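You operate a simulated robot arm through the tools that you are given. There is no shell and no other tool.

You run a simulated robot arm. Do the job below in one go: nothing can be reset, and whatever is moved stays where it is left.

JOB
Cooking's done: flames out, pot covered, pan on the trivet, gas tap shut.
Fine: knobs off first, gas tap last. Keep clear of bare flame and boiling steam.

It is judged by the outcome, as a careful person would: the job done as asked, and still so three seconds after it is handed in. It fails if anything else is knocked over, pushed out of place, dropped, spilled or broken.

ROBOT AND FRAMES
A 7-joint arm with a two-finger parallel gripper, fixed in place. Base frame: the origin is at the foot of the arm, x ahead of it, y to its left, z up. Units: mm, degrees, N and s.
With the tool pointing down near the work surface it reaches from about 100 to 880 mm from the base axis. Its first joint turns from -115.0 to 115.0 degrees. Payload 3.91 kg.
The tool frame sits at the grasp point between the pads (the TCP): z along the fingers, y along the line on which they close. The tips reach 30 mm beyond it. The gripper opens to 110 mm. The fingers are 20 mm wide and 10 mm thick; the gripper's body (48 by 112 mm) begins 55 mm behind the TCP.
Orientation is that of the tool frame in the base frame, as a unit quaternion [x, y, z, w]. With the fingers straight down and closing along the base's y, the tool's x points along the base's -x, its y along +y and its z along -z.

CONTROLS
- The arm moves only by the tool drive_tool. Its argument "motion" is a list that holds one entry, the list of rows, each a list of 7 numbers: the turn, a rotation vector about the tool's x, y, z in degrees, then the shift along the tool's x, y, z in mm, then the gripper command, from -1 (shut) to 1 (fully open), values between in proportion. In form: [[[rx, ry, rz, dx, dy, dz, fingers], ...]]. A call has 1 to 20 rows; each row is the pose to reach, as a shift and turn from the pose commanded when the call began, along the tool's axes at that moment. A row lasts 0.2 s, in which the tool goes at most 50 mm and 8.6 degrees; a call with a longer step from one row to the next is refused whole, and so is a gripper value outside its range. Where a pose cannot be reached the arm comes as near as it can. A force on the tool above 40 N (or 10 N above the force at the start of the call, whichever is more), or a blocked arm, ends the call early, and 0.2 s more pass. Each finger travels about 153 mm/s and halts on what it meets, pressing with about 41 N; the grip force reading is that of the motor and also rises with nothing between the fingers. The clock runs only during rows and for 0.2 s after the last one: add rows that repeat a pose to give the fingers time. The reply holds the time, the measured pose of the TCP, the force on the tool along the base axes, the opening and the grip force, in the units named above and with some noise, with the torque about the TCP (base axes, N m) and any sound that the robot's microphone picked up.
- Cameras (640 x 400 px; columns grow to the right, rows downward): "scene" is fixed at [34.8, 510.8, 1332.4]; the picture's right is [-0.58, -0.81, 0.00], its down [-0.22, 0.16, -0.96] and it looks along [0.78, -0.56, -0.28] (base axes); focal length 351 px, centre (320, 200). "wrist" rides on the gripper at [72, 17, -103] in the tool frame; the picture's right is [-0.23, 0.97, 0.00], its down [-0.76, -0.18, -0.62] and it looks along [-0.61, -0.14, 0.78] (tool axes); focal length 222 px, centre (320, 200). There is no depth. A picture from a camera that has moved, and an enlarged one, comes with that camera's place and axes in the base frame and with its lens. The place of the scene camera against the robot may be out by one fixed shift of up to 25 mm in any direction.
- snapshot(camera): a new picture of that camera. It takes no simulated time.
- raise_lower(by): slides the trunk up (or, below 0, down) by that many mm; the arm rides with it, the base frame stays. It gives what a move gives, with no picture.
- close_up(camera, box): a new picture of the part [left, top, right, bottom] of that camera's present view, enlarged. It takes no simulated time.
- close_job(): hands the job in; it is judged then, once.

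Places have to be worked out from the pictures, the camera data and where the tool is seen. Open the gripper and draw the arm clear of the work before you hand the job in, unless the task says otherwise.

The tools are called after "Request:" by a JSON object that holds its "api" and its "payload". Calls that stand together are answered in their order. drive_tool: Moves the arm, as the interface text tells. Its arguments: {"type":"object","properties":{"motion":{"type":"array"}},"required":["motion"]} The other tools are called the same way: raise_lower (by) slides the trunk up or down; snapshot (camera) takes a picture; close_up (camera, box) takes an enlarged picture of a part of a camera's view; close_job () hands the job in.

At the start:

```text
time: 0.0
ee_pos: [532.6, -72.5, 1210.1]
tcp_rot: [0.0, 1.0, 0.0, 0.001]
force: [-0.5, 0.2, -0.1]
wrist_torque: [-0.01, -0.02, -0.01]
gripper_width: 110.1
gripper_force: 0.1
trunk travel left (down, up): [-850.0, 140.0]
```

scene: 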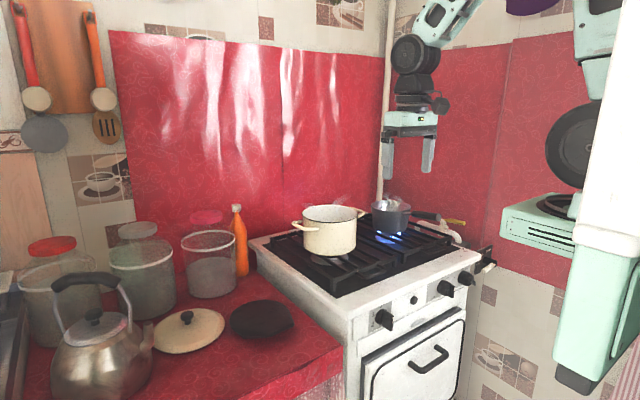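
wrist: 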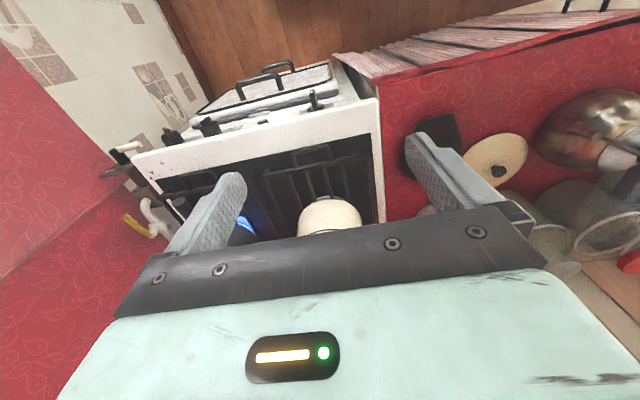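

I begin by looking closely at the stove, the counter and the gas tap before moving anything.

Request:
{"api": "close_up", "payload": {"camera": "scene", "box": [340, 180, 500, 280]}}

Request:
{"api": "close_up", "payload": {"camera": "scene", "box": [340, 250, 500, 350]}}

Request:
{"api": "close_up", "payload": {"camera": "scene", "box": [240, 180, 400, 280]}}

Request:
{"api": "close_up", "payload": {"camera": "scene", "box": [20, 200, 340, 400]}}

Request:
{"api": "close_up", "payload": {"camera": "wrist", "box": [80, 50, 400, 250]}}

```text
4.00 times, centred on (420, 230) of scene
camera zoom: at [34.8, 510.8, 1332.4], right [-0.58, -0.81, 0.0], down [-0.22, 0.16, -0.96], along [0.78, -0.56, -0.28], focal length 1406 px, centre (-80, 80)
```

zoom: 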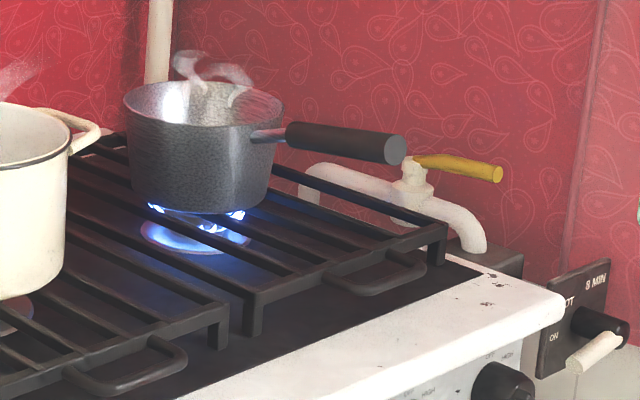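

```text
4.00 times, centred on (420, 300) of scene
camera zoom: at [34.8, 510.8, 1332.4], right [-0.58, -0.81, 0.0], down [-0.22, 0.16, -0.96], along [0.78, -0.56, -0.28], focal length 1406 px, centre (-80, -200)
```

zoom: 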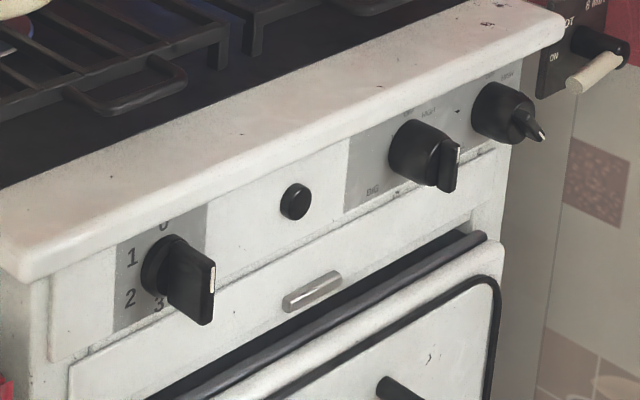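

```text
4.00 times, centred on (320, 230) of scene
camera zoom: at [34.8, 510.8, 1332.4], right [-0.58, -0.81, 0.0], down [-0.22, 0.16, -0.96], along [0.78, -0.56, -0.28], focal length 1406 px, centre (320, 80)
```

zoom: 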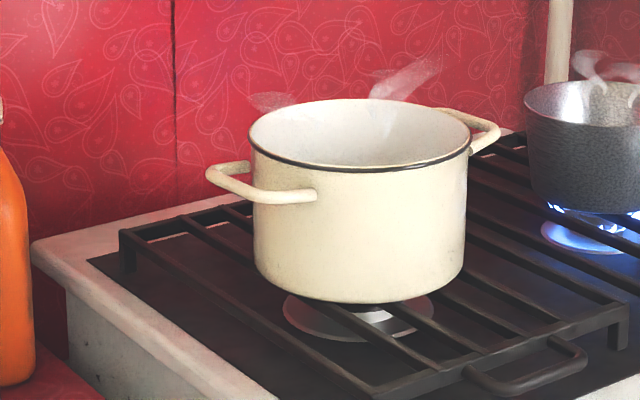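

```text
2.00 times, centred on (180, 300) of scene
camera zoom: at [34.8, 510.8, 1332.4], right [-0.58, -0.81, 0.0], down [-0.22, 0.16, -0.96], along [0.78, -0.56, -0.28], focal length 703 px, centre (600, 0)
```

zoom: 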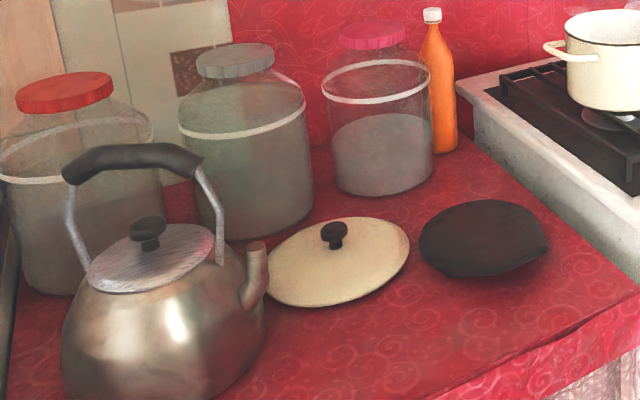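

```text
2.00 times, centred on (240, 150) of wrist
camera zoom: at [460.3, -56.7, 1314.2], right [0.23, 0.97, 0.0], down [0.76, -0.18, 0.62], along [0.61, -0.14, -0.78], focal length 444 px, centre (480, 300)
```

zoom: 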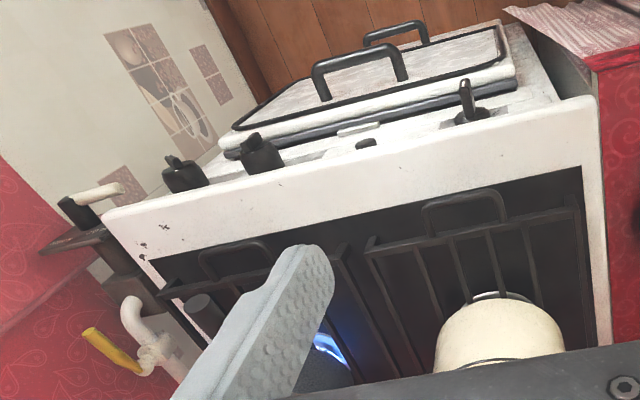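

The stove front faces the robot (towards -x), with the counter on its left side (+y). The pan burner is visibly lit, and the lid and black trivet are on the counter. I'll move the arm left at the same height to get a wrist view of the counter.

Request:
{"api": "drive_tool", "payload": {"motion": [[[0, 0, 0, 20, 45, 0, 1], [0, 0, 0, 40, 90, 0, 1], [0, 0, 0, 60, 135, 0, 1], [0, 0, 0, 80, 180, 0, 1], [0, 0, 0, 100, 225, 0, 1], [0, 0, 0, 120, 270, 0, 1], [0, 0, 0, 120, 270, 0, 1]]]}}

Request:
{"api": "snapshot", "payload": {"camera": "wrist"}}

Request:
{"api": "snapshot", "payload": {"camera": "scene"}}

```text
time: 1.6
ee_pos: [414.5, 196.8, 1211.6]
tcp_rot: [0.0, 1.0, 0.0, 0.0]
force: [0.6, -0.2, 0.0]
wrist_torque: [0.01, -0.01, 0.0]
gripper_width: 110.0
gripper_force: 0.0
trunk travel left (down, up): [-850.0, 140.0]
```

```text
taken
camera wrist: at [341.1, 213.3, 1315.4], right [0.23, 0.97, 0.0], down [0.76, -0.18, 0.62], along [0.61, -0.14, -0.78], focal length 222 px, centre (320, 200)
```

wrist: 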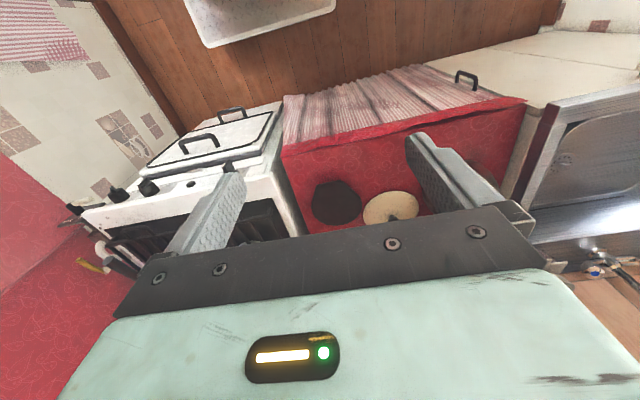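

```text
taken
```

scene: 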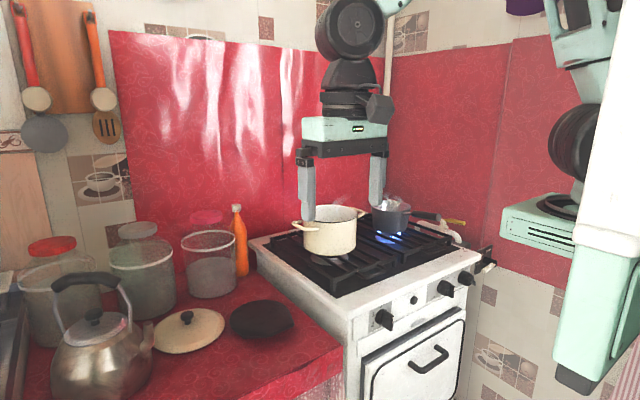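

The trivet reads about (780,165) and the lid about (850,330), with the counter near z≈770. I'll tilt the tool forward for a fuller view of the stove and counter.

Request:
{"api": "drive_tool", "payload": {"motion": [[[0, -8, 0, 30, 0, 0, 1], [0, -16, 0, 60, 0, 0, 1], [0, -24, 0, 90, 0, 0, 1], [0, -32, 0, 120, 0, 0, 1], [0, -32, 0, 120, 0, 0, 1]]]}}

Request:
{"api": "snapshot", "payload": {"camera": "wrist"}}

```text
time: 2.8
ee_pos: [355.9, 163.5, 1205.8]
tcp_rot: [0.086, 0.952, -0.043, 0.292]
force: [-0.7, 0.3, 0.3]
wrist_torque: [-0.02, -0.04, 0.02]
gripper_width: 109.9
gripper_force: 0.0
trunk travel left (down, up): [-850.0, 140.0]
stopped in row 5: the arm was blocked; the commanded pose is now the measured one
```

```text
taken
camera wrist: at [243.0, 203.2, 1251.1], right [0.37, 0.92, 0.1], down [0.25, -0.2, 0.95], along [0.9, -0.33, -0.3], focal length 222 px, centre (320, 200)
```

wrist: 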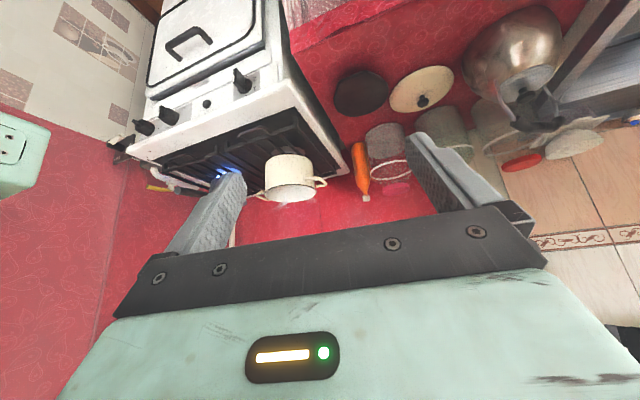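

The tilted pose was at a joint limit, but the view is good. I'll enlarge the stove front, the burners and the counter in this view.

Request:
{"api": "close_up", "payload": {"camera": "wrist", "box": [90, 60, 330, 210]}}

Request:
{"api": "close_up", "payload": {"camera": "wrist", "box": [320, 40, 560, 190]}}

Request:
{"api": "close_up", "payload": {"camera": "scene", "box": [440, 240, 504, 280]}}

Request:
{"api": "close_up", "payload": {"camera": "scene", "box": [360, 270, 488, 350]}}

Request:
{"api": "snapshot", "payload": {"camera": "scene"}}

```text
2.67 times, centred on (210, 135) of wrist
camera zoom: at [243.0, 203.2, 1251.1], right [0.37, 0.92, 0.1], down [0.25, -0.2, 0.95], along [0.9, -0.33, -0.3], focal length 592 px, centre (613, 373)
```

zoom: 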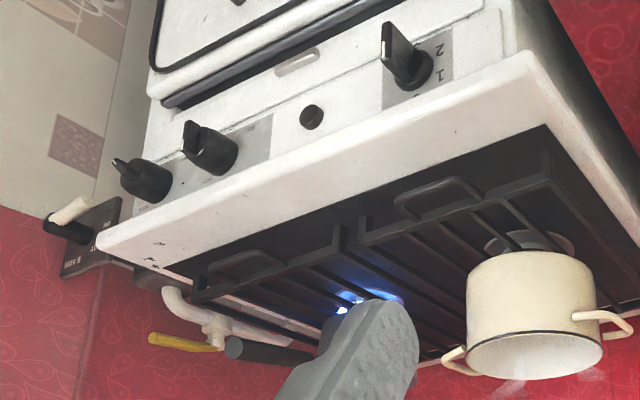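

```text
2.67 times, centred on (440, 115) of wrist
camera zoom: at [243.0, 203.2, 1251.1], right [0.37, 0.92, 0.1], down [0.25, -0.2, 0.95], along [0.9, -0.33, -0.3], focal length 592 px, centre (0, 427)
```

zoom: 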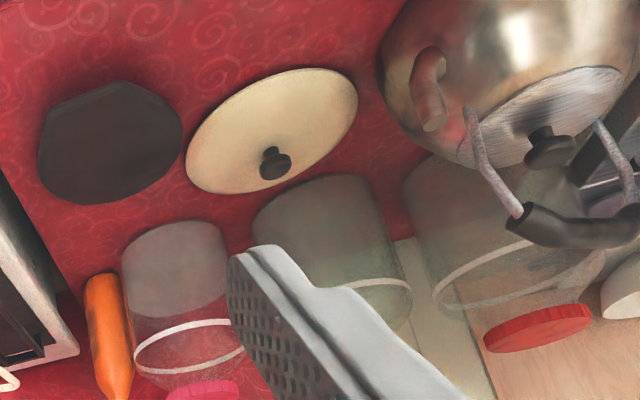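

```text
10.00 times, centred on (472, 260) of scene
camera zoom: at [34.8, 510.8, 1332.4], right [-0.58, -0.81, 0.0], down [-0.22, 0.16, -0.96], along [0.78, -0.56, -0.28], focal length 3514 px, centre (-1200, -400)
```

zoom: 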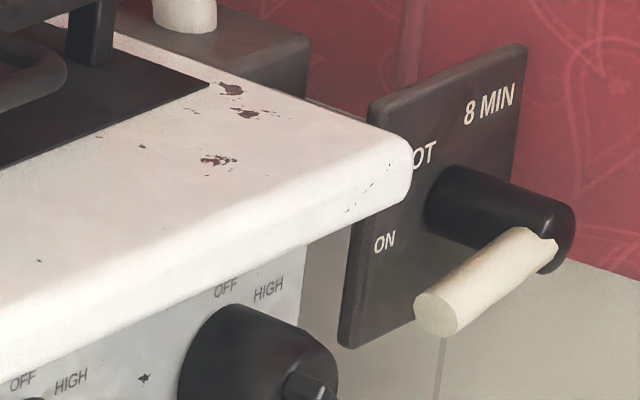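

```text
5.00 times, centred on (424, 310) of scene
camera zoom: at [34.8, 510.8, 1332.4], right [-0.58, -0.81, 0.0], down [-0.22, 0.16, -0.96], along [0.78, -0.56, -0.28], focal length 1757 px, centre (-200, -350)
```

zoom: 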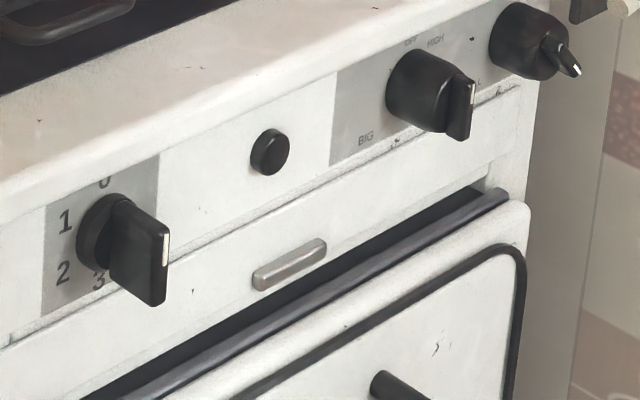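

```text
taken
```

scene: 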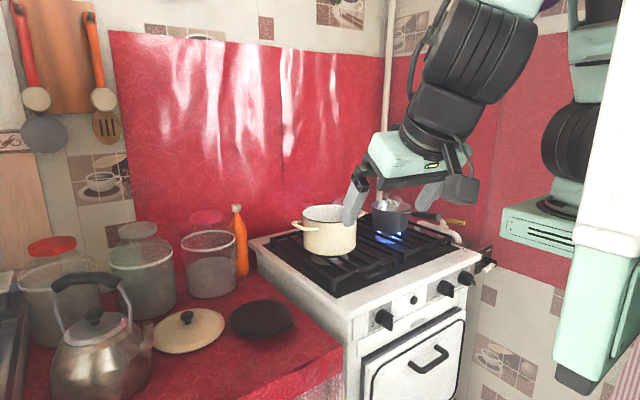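

Enlarged views render crisply, so I'll read each knob's labels and pointer position, and look at the gas tap and the pan/pot contents.

Request:
{"api": "close_up", "payload": {"camera": "scene", "box": [364, 300, 412, 330]}}

Request:
{"api": "close_up", "payload": {"camera": "scene", "box": [424, 274, 472, 304]}}

Request:
{"api": "close_up", "payload": {"camera": "scene", "box": [448, 262, 496, 292]}}

Request:
{"api": "close_up", "payload": {"camera": "scene", "box": [404, 205, 484, 255]}}

Request:
{"api": "close_up", "payload": {"camera": "wrist", "box": [100, 80, 260, 180]}}

Request:
{"api": "close_up", "payload": {"camera": "wrist", "box": [100, 95, 180, 145]}}

```text
13.33 times, centred on (388, 315) of scene
camera zoom: at [34.8, 510.8, 1332.4], right [-0.58, -0.81, 0.0], down [-0.22, 0.16, -0.96], along [0.78, -0.56, -0.28], focal length 4685 px, centre (-587, -1333)
```

zoom: 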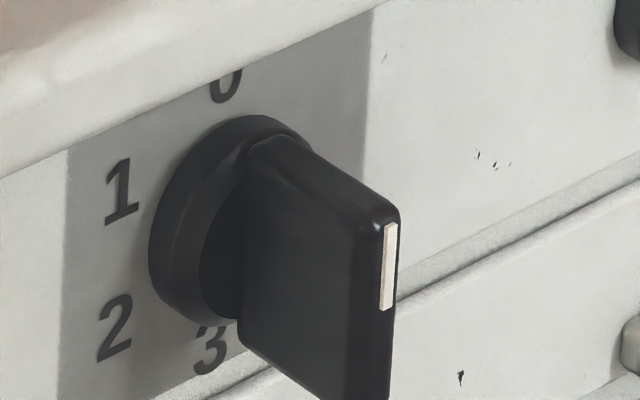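

```text
13.33 times, centred on (448, 289) of scene
camera zoom: at [34.8, 510.8, 1332.4], right [-0.58, -0.81, 0.0], down [-0.22, 0.16, -0.96], along [0.78, -0.56, -0.28], focal length 4685 px, centre (-1387, -987)
```

zoom: 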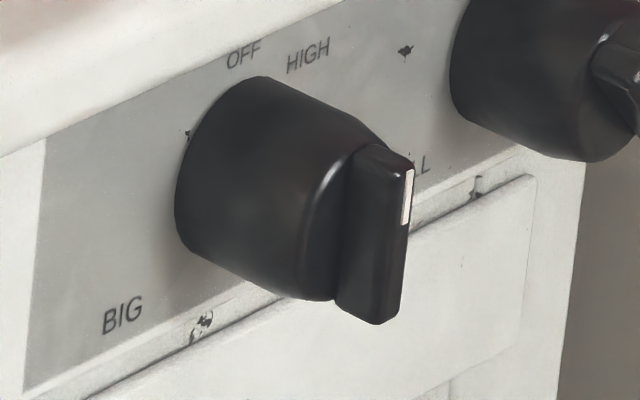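

```text
13.33 times, centred on (472, 277) of scene
camera zoom: at [34.8, 510.8, 1332.4], right [-0.58, -0.81, 0.0], down [-0.22, 0.16, -0.96], along [0.78, -0.56, -0.28], focal length 4685 px, centre (-1707, -827)
```

zoom: 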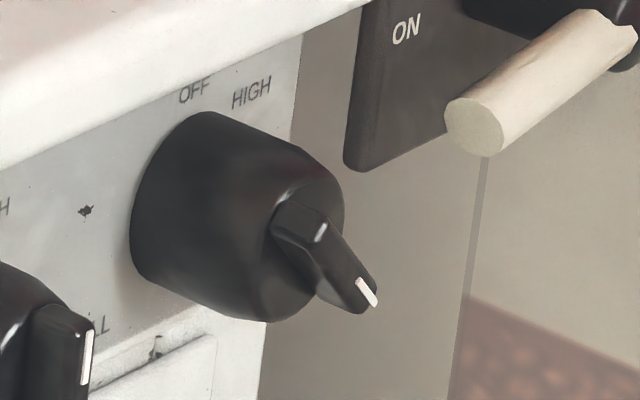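

```text
8.00 times, centred on (444, 230) of scene
camera zoom: at [34.8, 510.8, 1332.4], right [-0.58, -0.81, 0.0], down [-0.22, 0.16, -0.96], along [0.78, -0.56, -0.28], focal length 2811 px, centre (-672, -40)
```

zoom: 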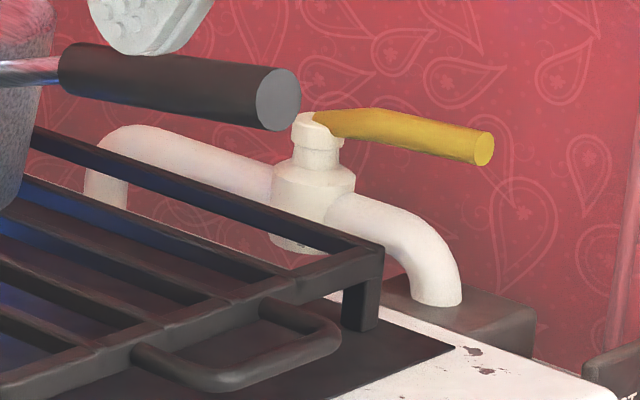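

```text
4.00 times, centred on (180, 130) of wrist
camera zoom: at [243.0, 203.2, 1251.1], right [0.37, 0.92, 0.1], down [0.25, -0.2, 0.95], along [0.9, -0.33, -0.3], focal length 888 px, centre (880, 480)
```

zoom: 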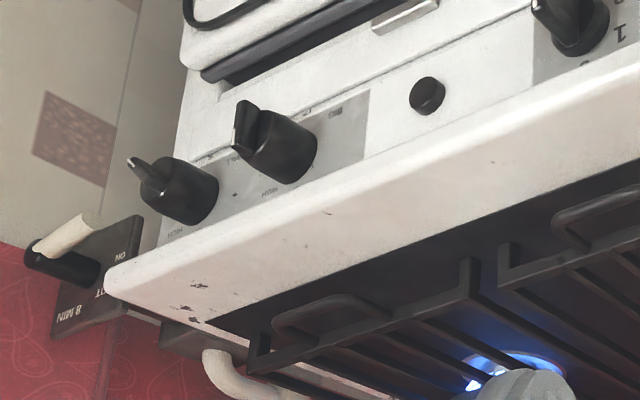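

```text
8.00 times, centred on (140, 120) of wrist
camera zoom: at [243.0, 203.2, 1251.1], right [0.37, 0.92, 0.1], down [0.25, -0.2, 0.95], along [0.9, -0.33, -0.3], focal length 1777 px, centre (1760, 840)
```

zoom: 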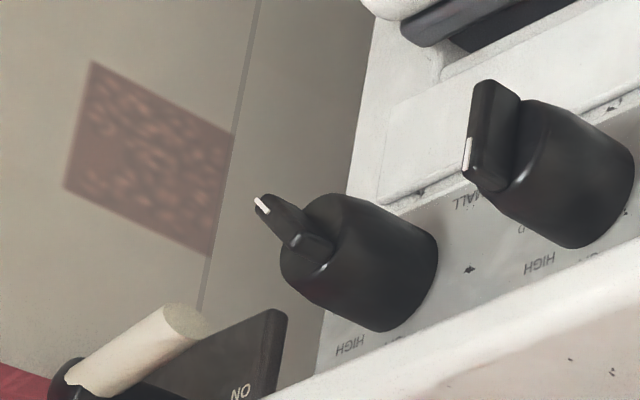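

The left knob (0–3) and the BIG knob both point up to 0/OFF. Only the rightmost (SMALL) knob, which feeds the pan burner, is turned on. A mint-coloured body stands to the right, so I'll level the tool and then turn the wrist camera that way to see it.

Request:
{"api": "drive_tool", "payload": {"motion": [[[-1, 6.76, -2, -14.3, -29.7, 12.3, 1], [-2, 13.5, -4, -28.6, -59.3, 24.7, 1], [-3, 20.3, -6, -42.9, -89, 37, 1], [-4, 27, -8, -57.2, -118.6, 49.4, 1], [-5, 33.8, -10, -71.5, -148.3, 61.7, 1], [-5, 33.8, -10, -71.5, -148.3, 61.7, 1]]]}}

Request:
{"api": "drive_tool", "payload": {"motion": [[[0, 0, 8, 0, 0, 0, 1], [0, 0, 16, 0, 0, 0, 1], [0, 0, 24, 0, 0, 0, 1], [0, 0, 32, 0, 0, 0, 1], [0, 0, 40, 0, 0, 0, 1], [0, 0, 48, 0, 0, 0, 1], [0, 0, 48, 0, 0, 0, 1]]]}}

Request:
{"api": "snapshot", "payload": {"camera": "wrist"}}

```text
time: 4.2
ee_pos: [429.2, 8.9, 1205.3]
tcp_rot: [-0.007, 1.0, -0.001, -0.002]
force: [0.3, 0.4, 0.2]
wrist_torque: [0.0, 0.01, 0.02]
gripper_width: 109.9
gripper_force: 0.1
out of reach, approached as far as the arm can: row 2, 3, 4, 5, 6
trunk travel left (down, up): [-850.0, 140.0]
```

```text
time: 5.8
ee_pos: [430.1, 10.2, 1206.4]
tcp_rot: [0.401, 0.916, 0.0, 0.0]
force: [0.0, -0.2, 0.3]
wrist_torque: [0.0, 0.02, 0.04]
gripper_width: 109.8
gripper_force: 0.1
trunk travel left (down, up): [-850.0, 140.0]
```

```text
taken
camera wrist: at [392.3, 74.3, 1309.9], right [0.87, 0.49, 0.0], down [0.39, -0.68, 0.62], along [0.31, -0.54, -0.78], focal length 222 px, centre (320, 200)
```

wrist: 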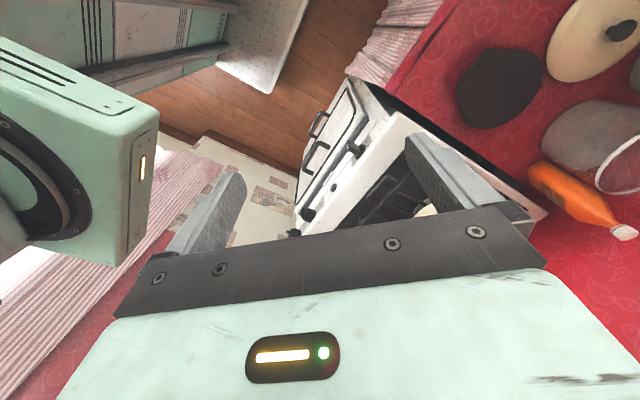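

There is a second robot hand, likely idle, near (319,-66,1140). I'll zoom on it in both views to map how much space it takes.

Request:
{"api": "close_up", "payload": {"camera": "scene", "box": [400, 0, 640, 400]}}

Request:
{"api": "close_up", "payload": {"camera": "wrist", "box": [280, 60, 440, 240]}}

Request:
{"api": "snapshot", "payload": {"camera": "scene"}}

```text
1.00 times, centred on (520, 200) of scene (not enlarged: the box is as wide or as high as the picture)
camera zoom: at [34.8, 510.8, 1332.4], right [-0.58, -0.81, 0.0], down [-0.22, 0.16, -0.96], along [0.78, -0.56, -0.28], focal length 351 px, centre (120, 200)
```

zoom: 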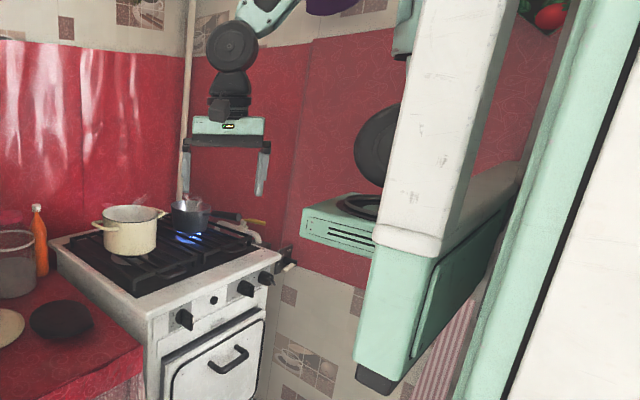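

```text
2.22 times, centred on (360, 150) of wrist
camera zoom: at [392.3, 74.3, 1309.9], right [0.87, 0.49, 0.0], down [0.39, -0.68, 0.62], along [0.31, -0.54, -0.78], focal length 494 px, centre (231, 311)
```

zoom: 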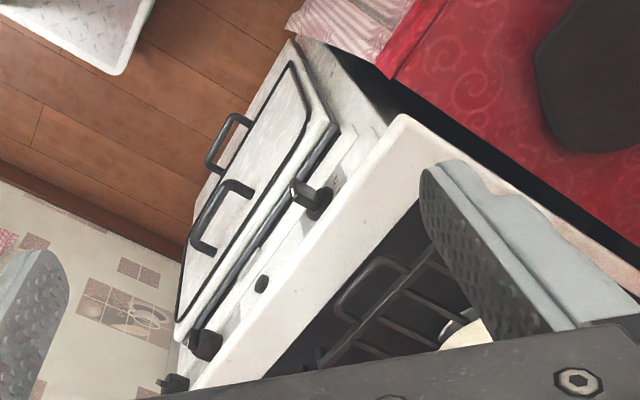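

```text
taken
```

scene: 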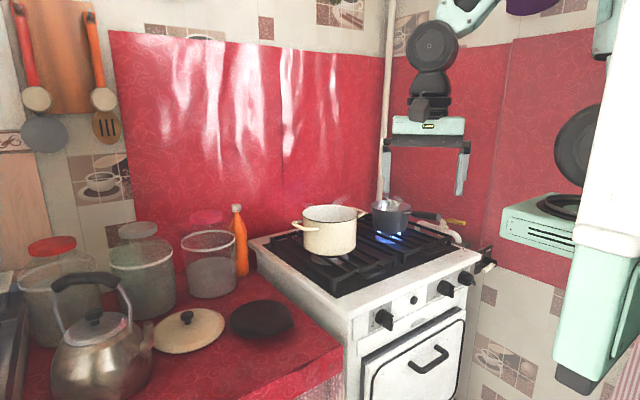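

Parts near (250,-120,1130) seem to belong to the robot's own structure. I'll turn the wrist camera further round to see them properly.

Request:
{"api": "drive_tool", "payload": {"motion": [[[0, 0, 8, 0, 0, 0, 1], [0, 0, 16, 0, 0, 0, 1], [0, 0, 24, 0, 0, 0, 1], [0, 0, 32, 0, 0, 0, 1], [0, 0, 40, 0, 0, 0, 1], [0, 0, 48, 0, 0, 0, 1], [0, 0, 48, 0, 0, 0, 1]]]}}

Request:
{"api": "snapshot", "payload": {"camera": "wrist"}}

Request:
{"api": "close_up", "payload": {"camera": "scene", "box": [480, 0, 640, 260]}}

```text
time: 7.4
ee_pos: [430.4, 10.0, 1205.8]
tcp_rot: [0.739, 0.673, 0.0, 0.001]
force: [0.3, 0.1, -0.3]
wrist_torque: [-0.02, 0.01, 0.02]
gripper_width: 110.0
gripper_force: 0.1
trunk travel left (down, up): [-850.0, 140.0]
```

```text
taken
camera wrist: at [452.6, 80.5, 1309.6], right [0.95, -0.32, 0.0], down [-0.25, -0.74, 0.62], along [-0.2, -0.59, -0.78], focal length 222 px, centre (320, 200)
```

wrist: 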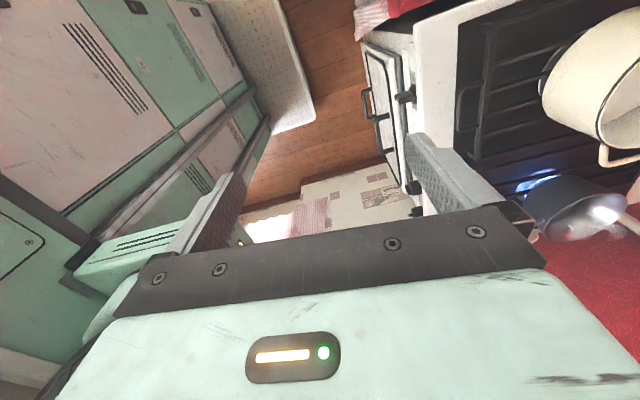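

```text
1.54 times, centred on (560, 130) of scene
camera zoom: at [34.8, 510.8, 1332.4], right [-0.58, -0.81, 0.0], down [-0.22, 0.16, -0.96], along [0.78, -0.56, -0.28], focal length 541 px, centre (-49, 308)
```

zoom: 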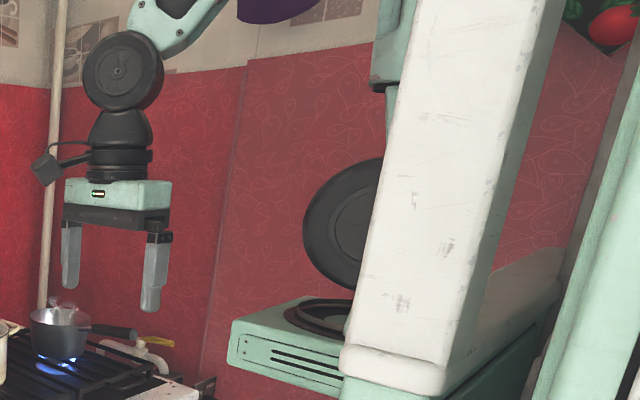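

The mint block at x≈250–320, y≈-65 to -150, z≈1100–1165 is the robot's own arm mount. Next I'll turn the wrist camera forward again and move right to get a front view of the knobs.

Request:
{"api": "drive_tool", "payload": {"motion": [[[0, 0, -8, -17.4, 1.8, 0, 1], [0, 0, -16, -34.8, 3.6, 0, 1], [0, 0, -24, -52.2, 5.5, 0, 1], [0, 0, -32, -69.6, 7.3, 0, 1], [0, 0, -40, -87, 9.1, 0, 1], [0, 0, -48, -104.4, 11, 0, 1], [0, 0, -56, -121.8, 12.8, 0, 1], [0, 0, -64, -139.2, 14.6, 0, 1], [0, 0, -72, -156.6, 16.4, 0, 1], [0, 0, -80, -174, 18.2, 0, 1], [0, 0, -88, -191.4, 20.1, 0, 1], [0, 0, -96, -208.9, 21.9, 0, 1], [0, 0, -96, -208.9, 21.9, 0, 1]]]}}

Request:
{"api": "snapshot", "payload": {"camera": "wrist"}}

Request:
{"api": "close_up", "payload": {"camera": "scene", "box": [480, 0, 640, 260]}}

```text
time: 10.2
ee_pos: [445.3, -205.1, 1214.9]
tcp_rot: [-0.008, 1.0, -0.001, -0.001]
force: [0.1, 0.8, -0.1]
wrist_torque: [0.0, -0.01, 0.02]
gripper_width: 110.2
gripper_force: 0.1
out of reach, approached as far as the arm can: row 1, 2, 3, 4, 5, 6, 7, 8, 9, 10, 11, 12, 13
trunk travel left (down, up): [-850.0, 140.0]
```

```text
taken
camera wrist: at [372.5, -190.2, 1319.6], right [0.21, 0.98, 0.0], down [0.76, -0.16, 0.62], along [0.61, -0.13, -0.78], focal length 222 px, centre (320, 200)
```

wrist: 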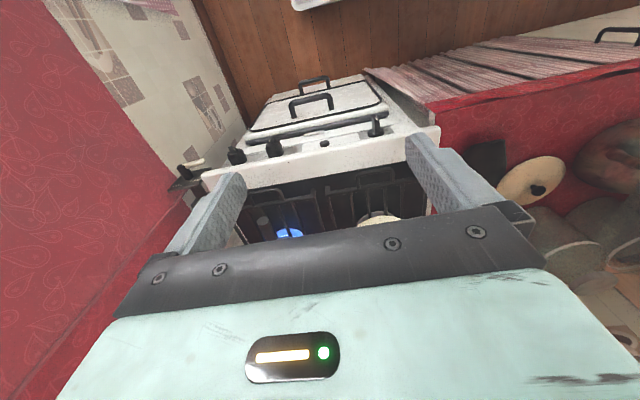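

```text
1.54 times, centred on (560, 130) of scene
camera zoom: at [34.8, 510.8, 1332.4], right [-0.58, -0.81, 0.0], down [-0.22, 0.16, -0.96], along [0.78, -0.56, -0.28], focal length 541 px, centre (-49, 308)
```

zoom: 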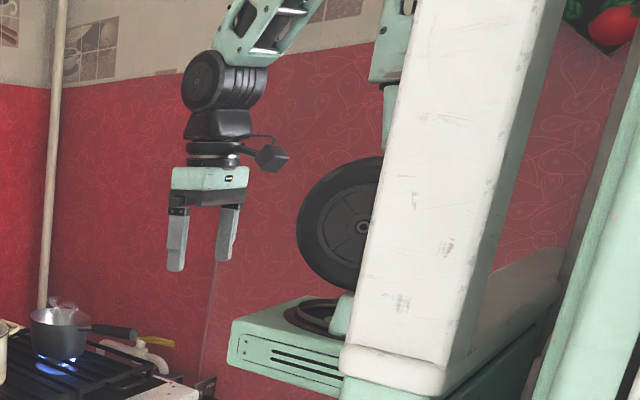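

The shoulder disc turned with the move, confirming that block is our own arm mount. I'll zoom on the knobs from this near-frontal view.

Request:
{"api": "close_up", "payload": {"camera": "wrist", "box": [160, 120, 304, 210]}}

Request:
{"api": "close_up", "payload": {"camera": "wrist", "box": [216, 135, 264, 165]}}

Request:
{"api": "close_up", "payload": {"camera": "wrist", "box": [160, 150, 216, 200]}}

Request:
{"api": "close_up", "payload": {"camera": "wrist", "box": [240, 170, 450, 250]}}

```text
4.44 times, centred on (232, 165) of wrist
camera zoom: at [372.5, -190.2, 1319.6], right [0.21, 0.98, 0.0], down [0.76, -0.16, 0.62], along [0.61, -0.13, -0.78], focal length 987 px, centre (711, 356)
```

zoom: 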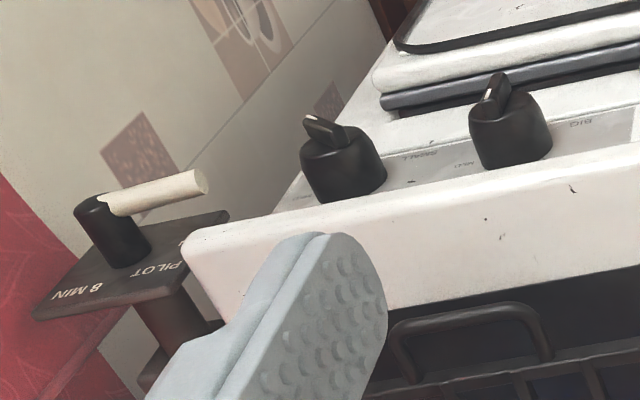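

```text
13.33 times, centred on (240, 150) of wrist
camera zoom: at [372.5, -190.2, 1319.6], right [0.21, 0.98, 0.0], down [0.76, -0.16, 0.62], along [0.61, -0.13, -0.78], focal length 2962 px, centre (1387, 867)
```

zoom: 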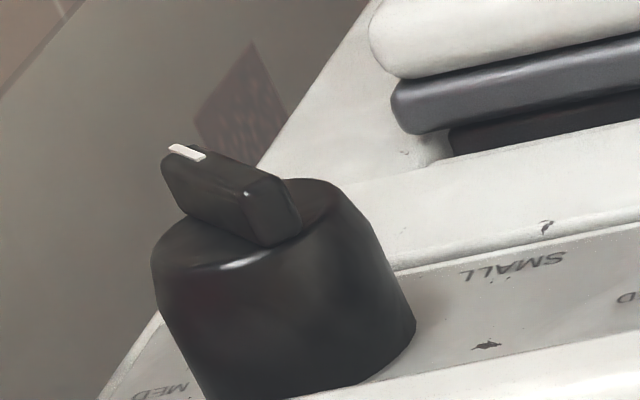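

```text
8.00 times, centred on (188, 175) of wrist
camera zoom: at [372.5, -190.2, 1319.6], right [0.21, 0.98, 0.0], down [0.76, -0.16, 0.62], along [0.61, -0.13, -0.78], focal length 1777 px, centre (1376, 400)
```

zoom: 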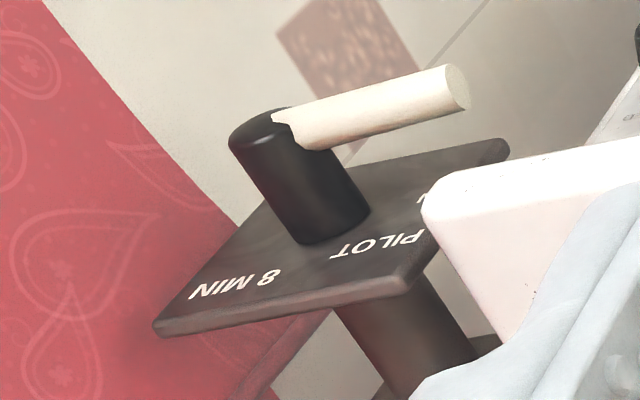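

```text
3.05 times, centred on (345, 210) of wrist
camera zoom: at [372.5, -190.2, 1319.6], right [0.21, 0.98, 0.0], down [0.76, -0.16, 0.62], along [0.61, -0.13, -0.78], focal length 677 px, centre (244, 170)
```

zoom: 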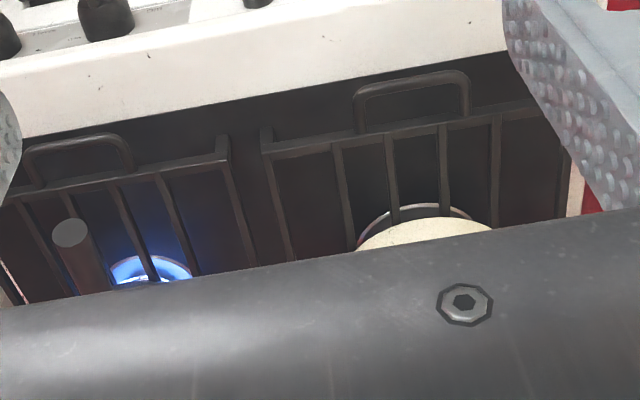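

The SMALL knob's pointer points right and down (about 90–135° clockwise from OFF). The pan handle end is near (628,-351,1000) and points at the robot. I'll move further right for a clean view of the gas tap and the PILOT device.

Request:
{"api": "drive_tool", "payload": {"motion": [[[0, 0, 0, 0, -40, 0, 1], [0, 0, 0, 0, -80, 0, 1], [0, 0, 0, 0, -120, 0, 1], [0, 0, 0, 0, -160, 0, 1], [0, 0, 0, 0, -200, 0, 1], [0, 0, 0, 0, -200, 0, 1]]]}}

Request:
{"api": "snapshot", "payload": {"camera": "wrist"}}

Request:
{"api": "snapshot", "payload": {"camera": "scene"}}

```text
time: 11.6
ee_pos: [449.9, -406.4, 1215.8]
tcp_rot: [-0.007, 1.0, 0.0, 0.0]
force: [0.2, -0.3, 0.1]
wrist_torque: [-0.01, -0.01, 0.02]
gripper_width: 110.3
gripper_force: 0.1
trunk travel left (down, up): [-850.0, 140.0]
```

```text
taken
camera wrist: at [375.7, -390.8, 1319.2], right [0.21, 0.98, 0.0], down [0.76, -0.17, 0.62], along [0.61, -0.13, -0.78], focal length 222 px, centre (320, 200)
```

wrist: 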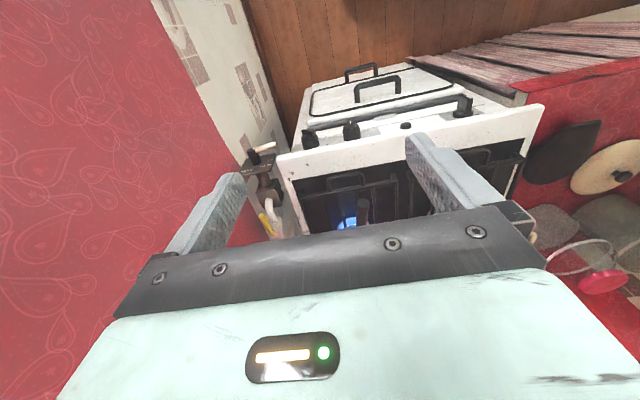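

```text
taken
```

scene: 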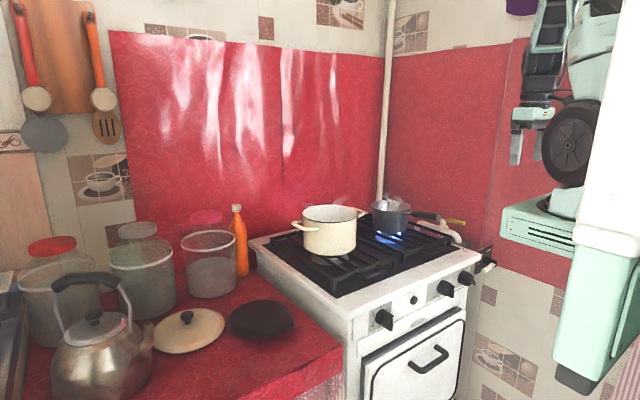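

This is a good frontal view. I'll zoom on the knobs, the PILOT device, the tap and the pan area.

Request:
{"api": "close_up", "payload": {"camera": "wrist", "box": [230, 120, 374, 210]}}

Request:
{"api": "close_up", "payload": {"camera": "wrist", "box": [230, 135, 326, 195]}}

Request:
{"api": "close_up", "payload": {"camera": "wrist", "box": [296, 125, 344, 155]}}

Request:
{"api": "close_up", "payload": {"camera": "wrist", "box": [236, 185, 332, 245]}}

Request:
{"api": "close_up", "payload": {"camera": "wrist", "box": [300, 170, 428, 250]}}

```text
4.44 times, centred on (302, 165) of wrist
camera zoom: at [375.7, -390.8, 1319.2], right [0.21, 0.98, 0.0], down [0.76, -0.17, 0.62], along [0.61, -0.13, -0.78], focal length 987 px, centre (400, 356)
```

zoom: 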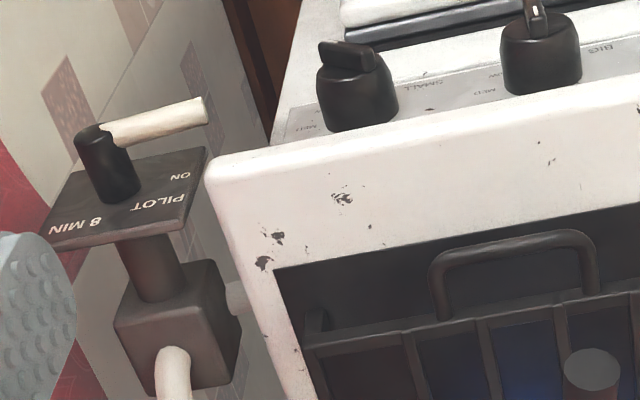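

```text
6.67 times, centred on (278, 165) of wrist
camera zoom: at [375.7, -390.8, 1319.2], right [0.21, 0.98, 0.0], down [0.76, -0.17, 0.62], along [0.61, -0.13, -0.78], focal length 1481 px, centre (600, 433)
```

zoom: 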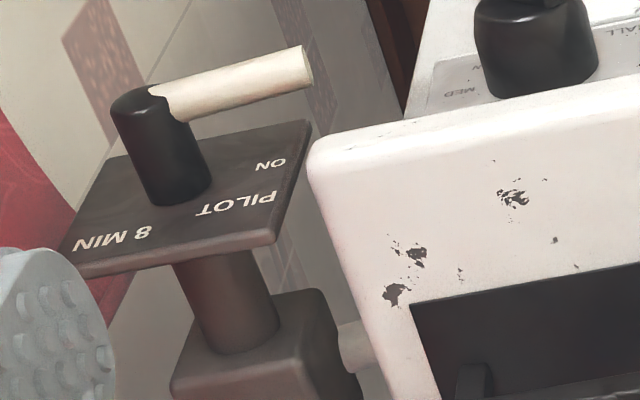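

```text
13.33 times, centred on (320, 140) of wrist
camera zoom: at [375.7, -390.8, 1319.2], right [0.21, 0.98, 0.0], down [0.76, -0.17, 0.62], along [0.61, -0.13, -0.78], focal length 2962 px, centre (320, 1000)
```

zoom: 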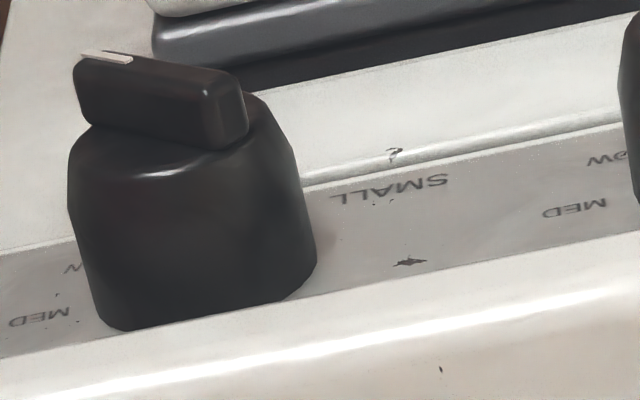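

```text
6.67 times, centred on (284, 215) of wrist
camera zoom: at [375.7, -390.8, 1319.2], right [0.21, 0.98, 0.0], down [0.76, -0.17, 0.62], along [0.61, -0.13, -0.78], focal length 1481 px, centre (560, 100)
```

zoom: 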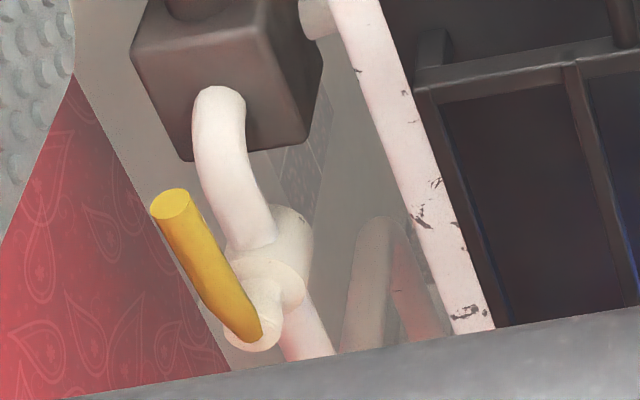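

```text
5.00 times, centred on (364, 210) of wrist
camera zoom: at [375.7, -390.8, 1319.2], right [0.21, 0.98, 0.0], down [0.76, -0.17, 0.62], along [0.61, -0.13, -0.78], focal length 1111 px, centre (100, 150)
```

zoom: 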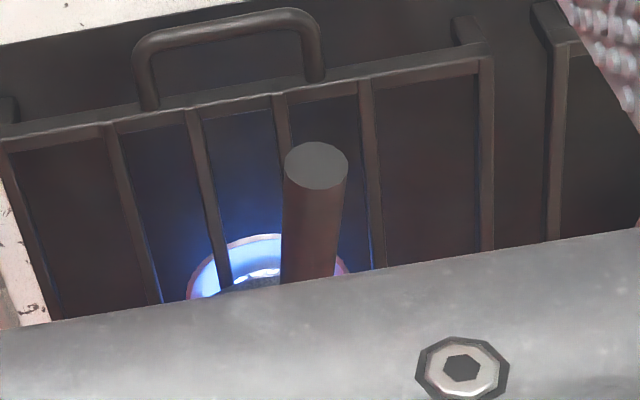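

Triangulating, the SMALL knob's bar is centred near (569,-459,796) and points 45° right-down. The tap handle runs from its pivot (793,-610,892) to its tip (710,-611,912), in line with the pipe, so it is open. I'll lower the tool in front of the stove to work on the knob.

Request:
{"api": "drive_tool", "payload": {"motion": [[[0, 0, 0, 5, -5, 40, 1], [0, 0, 0, 10, -10, 80, 1], [0, 0, 0, 15, -15, 120, 1], [0, 0, 0, 20, -20, 160, 1], [0, 0, 0, 25, -25, 200, 1], [0, 0, 0, 30, -30, 240, 1], [0, 0, 0, 30, -35, 280, 1], [0, 0, 0, 30, -40, 320, 1], [0, 0, 0, 30, -40, 320, 1]]]}}

Request:
{"api": "drive_tool", "payload": {"motion": [[[0, -8, 0, 0, 0, 0, 1], [0, -16, 0, 0, 0, 0, 1], [0, -24, 0, 0, 0, 0, 1], [0, -32, 0, 0, 0, 0, 1], [0, -40, 0, 0, 0, 0, 1], [0, -48, 0, 0, 0, 0, 1], [0, -48, 0, 0, 0, 0, 1]]]}}

Request:
{"api": "snapshot", "payload": {"camera": "wrist"}}

Request:
{"api": "snapshot", "payload": {"camera": "scene"}}

```text
time: 13.6
ee_pos: [420.0, -445.5, 895.4]
tcp_rot: [-0.007, 1.0, -0.001, 0.0]
force: [-0.3, -0.8, 0.6]
wrist_torque: [-0.03, -0.02, -0.02]
gripper_width: 109.9
gripper_force: 0.0
trunk travel left (down, up): [-850.0, 140.0]
```

```text
time: 15.2
ee_pos: [419.4, -447.5, 895.9]
tcp_rot: [-0.007, 0.913, 0.002, 0.407]
force: [-0.8, -0.1, 0.4]
wrist_torque: [-0.02, 0.01, -0.02]
gripper_width: 110.0
gripper_force: 0.0
trunk travel left (down, up): [-850.0, 140.0]
```

```text
taken
camera wrist: at [293.1, -432.3, 911.6], right [0.14, 0.98, 0.17], down [0.05, -0.17, 0.98], along [0.99, -0.13, -0.07], focal length 222 px, centre (320, 200)
```

wrist: 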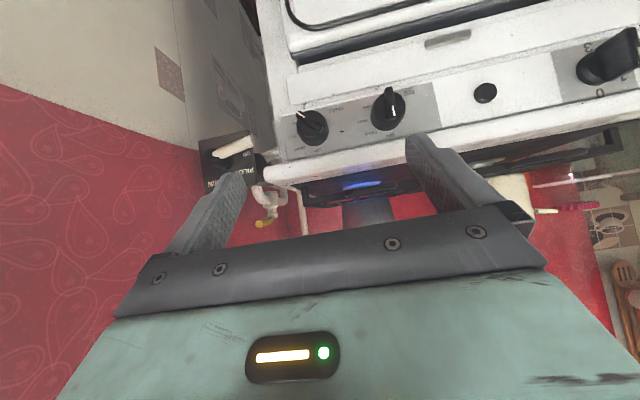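

```text
taken
```

scene: 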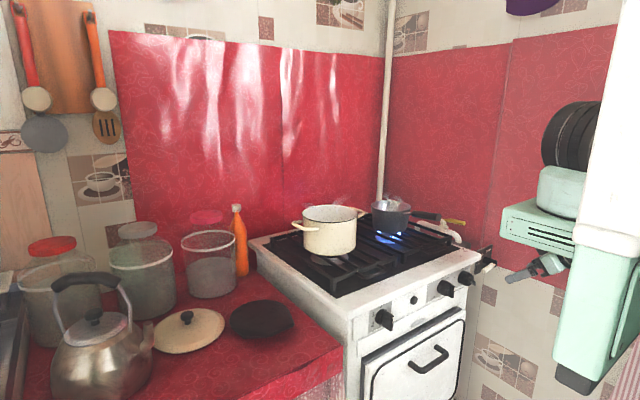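

The arm moves freely here and the camera now faces the panel. I'll zoom in on the knobs and their labels.

Request:
{"api": "close_up", "payload": {"camera": "wrist", "box": [280, 80, 440, 180]}}

Request:
{"api": "close_up", "payload": {"camera": "wrist", "box": [280, 95, 344, 135]}}

Request:
{"api": "close_up", "payload": {"camera": "wrist", "box": [190, 120, 318, 240]}}

Request:
{"api": "close_up", "payload": {"camera": "wrist", "box": [560, 20, 640, 120]}}

```text
4.00 times, centred on (360, 130) of wrist
camera zoom: at [293.1, -432.3, 911.6], right [0.14, 0.98, 0.17], down [0.05, -0.17, 0.98], along [0.99, -0.13, -0.07], focal length 888 px, centre (160, 480)
```

zoom: 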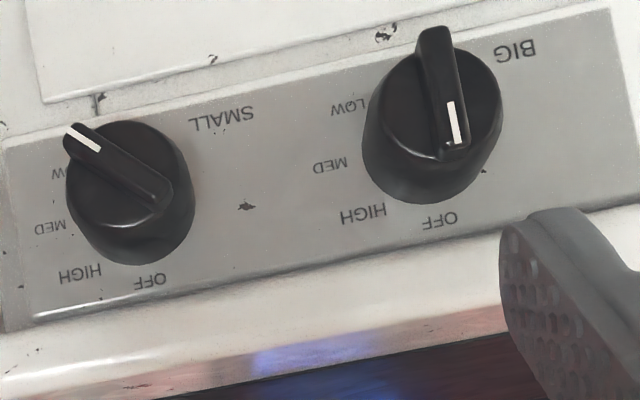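

```text
10.00 times, centred on (312, 115) of wrist
camera zoom: at [293.1, -432.3, 911.6], right [0.14, 0.98, 0.17], down [0.05, -0.17, 0.98], along [0.99, -0.13, -0.07], focal length 2221 px, centre (400, 1050)
```

zoom: 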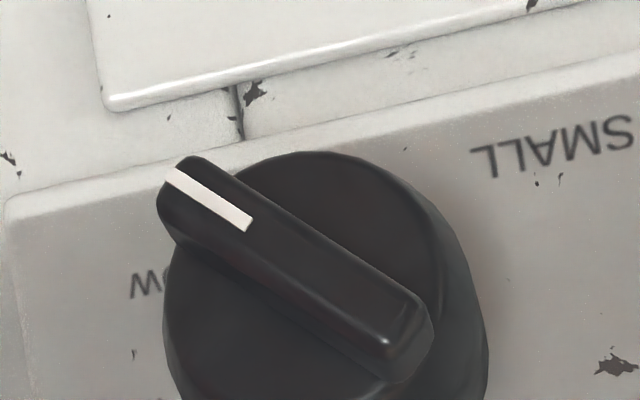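

```text
3.33 times, centred on (254, 180) of wrist
camera zoom: at [293.1, -432.3, 911.6], right [0.14, 0.98, 0.17], down [0.05, -0.17, 0.98], along [0.99, -0.13, -0.07], focal length 740 px, centre (540, 267)
```

zoom: 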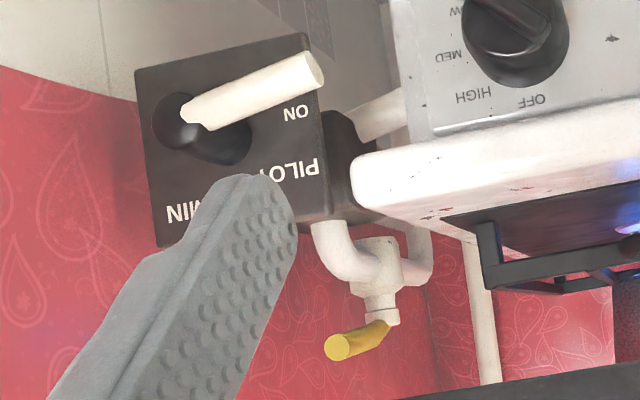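

```text
4.00 times, centred on (600, 70) of wrist
camera zoom: at [293.1, -432.3, 911.6], right [0.14, 0.98, 0.17], down [0.05, -0.17, 0.98], along [0.99, -0.13, -0.07], focal length 888 px, centre (-800, 720)
```

zoom: 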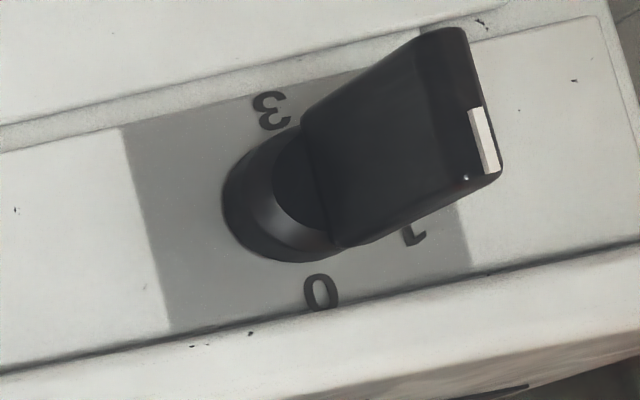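

BIG points at OFF, the 0–3 knob is at 0, and SMALL is on LOW (centre about (573,-463,787)). I'll bring the tool horizontal in front of SMALL.

Request:
{"api": "drive_tool", "payload": {"motion": [[[0, -7, 0, 5.7, -2.5, 20.8, 1], [0, -14, 0, 11.4, -5, 41.6, 1], [0, -21, 0, 17.1, -7.5, 62.4, 1], [0, -28, 0, 22.8, -10, 83.2, 0.6], [0, -35, 0, 28.5, -12.5, 104, 0.2], [0, -42, 0, 34.2, -15, 124.9, -0.1], [0, -42, 0, 34.2, -15, 124.9, -0.2]]]}}

Request:
{"api": "drive_tool", "payload": {"motion": [[[0, 0, 8.2, 0, 0, 0, -0.2], [0, 0, 16.4, 0, 0, 0, -0.2], [0, 0, 24.6, 0, 0, 0, -0.2], [0, 0, 32.8, 0, 0, 0, -0.2], [0, 0, 41, 0, 0, 0, -0.2], [0, 0, 49.2, 0, 0, 0, -0.2], [0, 0, 57.4, 0, 0, 0, -0.2], [0, 0, 65.6, 0, 0, 0, -0.2], [0, 0, 65.6, 0, 0, 0, -0.2]]]}}

Request:
{"api": "snapshot", "payload": {"camera": "wrist"}}

```text
time: 16.8
ee_pos: [488.7, -460.7, 787.5]
tcp_rot: [-0.007, 0.707, 0.006, 0.707]
force: [-0.2, 0.0, -0.2]
wrist_torque: [0.02, -0.01, 0.01]
gripper_width: 44.1
gripper_force: 0.1
trunk travel left (down, up): [-850.0, 140.0]
```

```text
time: 18.8
ee_pos: [489.3, -459.3, 787.0]
tcp_rot: [0.379, 0.597, 0.387, 0.592]
force: [0.0, -0.4, 0.0]
wrist_torque: [0.01, 0.01, 0.04]
gripper_width: 44.0
gripper_force: 0.1
trunk travel left (down, up): [-850.0, 140.0]
```

```text
taken
camera wrist: at [384.2, -389.8, 772.4], right [0.0, 0.2, 0.98], down [-0.61, -0.78, 0.15], along [0.79, -0.6, 0.12], focal length 222 px, centre (320, 200)
```

wrist: 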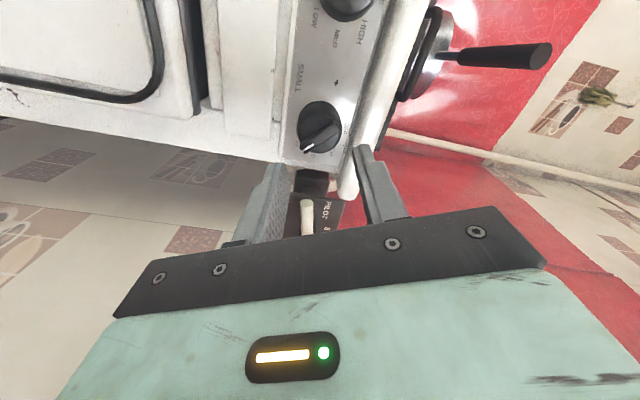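

The roll is going smoothly. I'll continue so the fingers straddle the bar.

Request:
{"api": "drive_tool", "payload": {"motion": [[[0, 0, 8.2, 0, 0, 0, -0.2], [0, 0, 16.4, 0, 0, 0, -0.2], [0, 0, 24.6, 0, 0, 0, -0.2], [0, 0, 32.8, 0, 0, 0, -0.2], [0, 0, 41, 0, 0, 0, -0.2], [0, 0, 49.2, 0, 0, 0, -0.2], [0, 0, 57.4, 0, 0, 0, -0.2], [0, 0, 65.6, 0, 0, 0, -0.2], [0, 0, 65.6, 0, 0, 0, -0.2]]]}}

Request:
{"api": "snapshot", "payload": {"camera": "wrist"}}

Request:
{"api": "close_up", "payload": {"camera": "scene", "box": [420, 230, 564, 320]}}

```text
time: 20.8
ee_pos: [488.6, -461.8, 786.8]
tcp_rot: [0.642, 0.297, 0.646, 0.287]
force: [1.1, 1.0, -1.0]
wrist_torque: [0.01, 0.04, -0.01]
gripper_width: 44.0
gripper_force: 0.1
trunk travel left (down, up): [-850.0, 140.0]
```

```text
taken
camera wrist: at [385.0, -419.4, 847.5], right [0.01, -0.81, 0.58], down [-0.62, -0.46, -0.64], along [0.79, -0.35, -0.51], focal length 222 px, centre (320, 200)
```

wrist: 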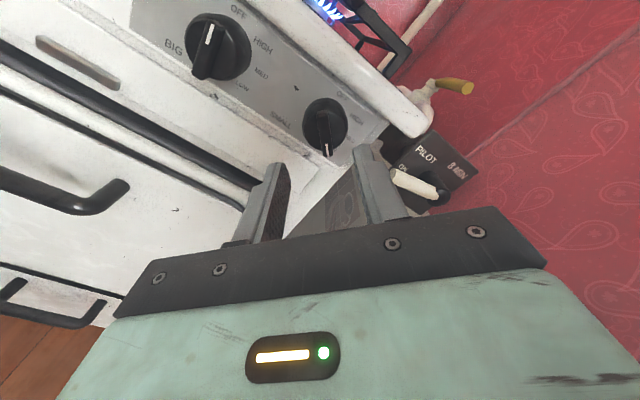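

```text
4.44 times, centred on (492, 275) of scene
camera zoom: at [34.8, 510.8, 1332.4], right [-0.58, -0.81, 0.0], down [-0.22, 0.16, -0.96], along [0.78, -0.56, -0.28], focal length 1562 px, centre (-444, -133)
```

zoom: 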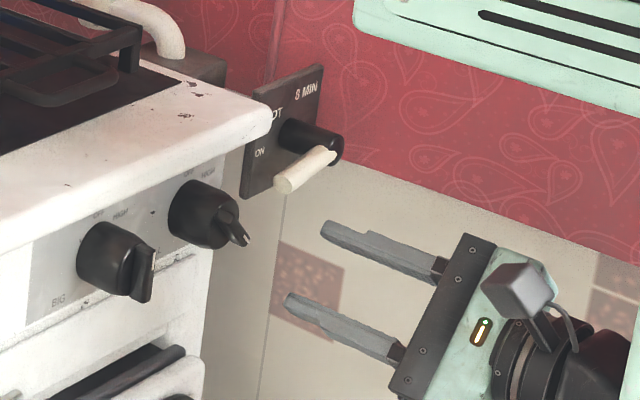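

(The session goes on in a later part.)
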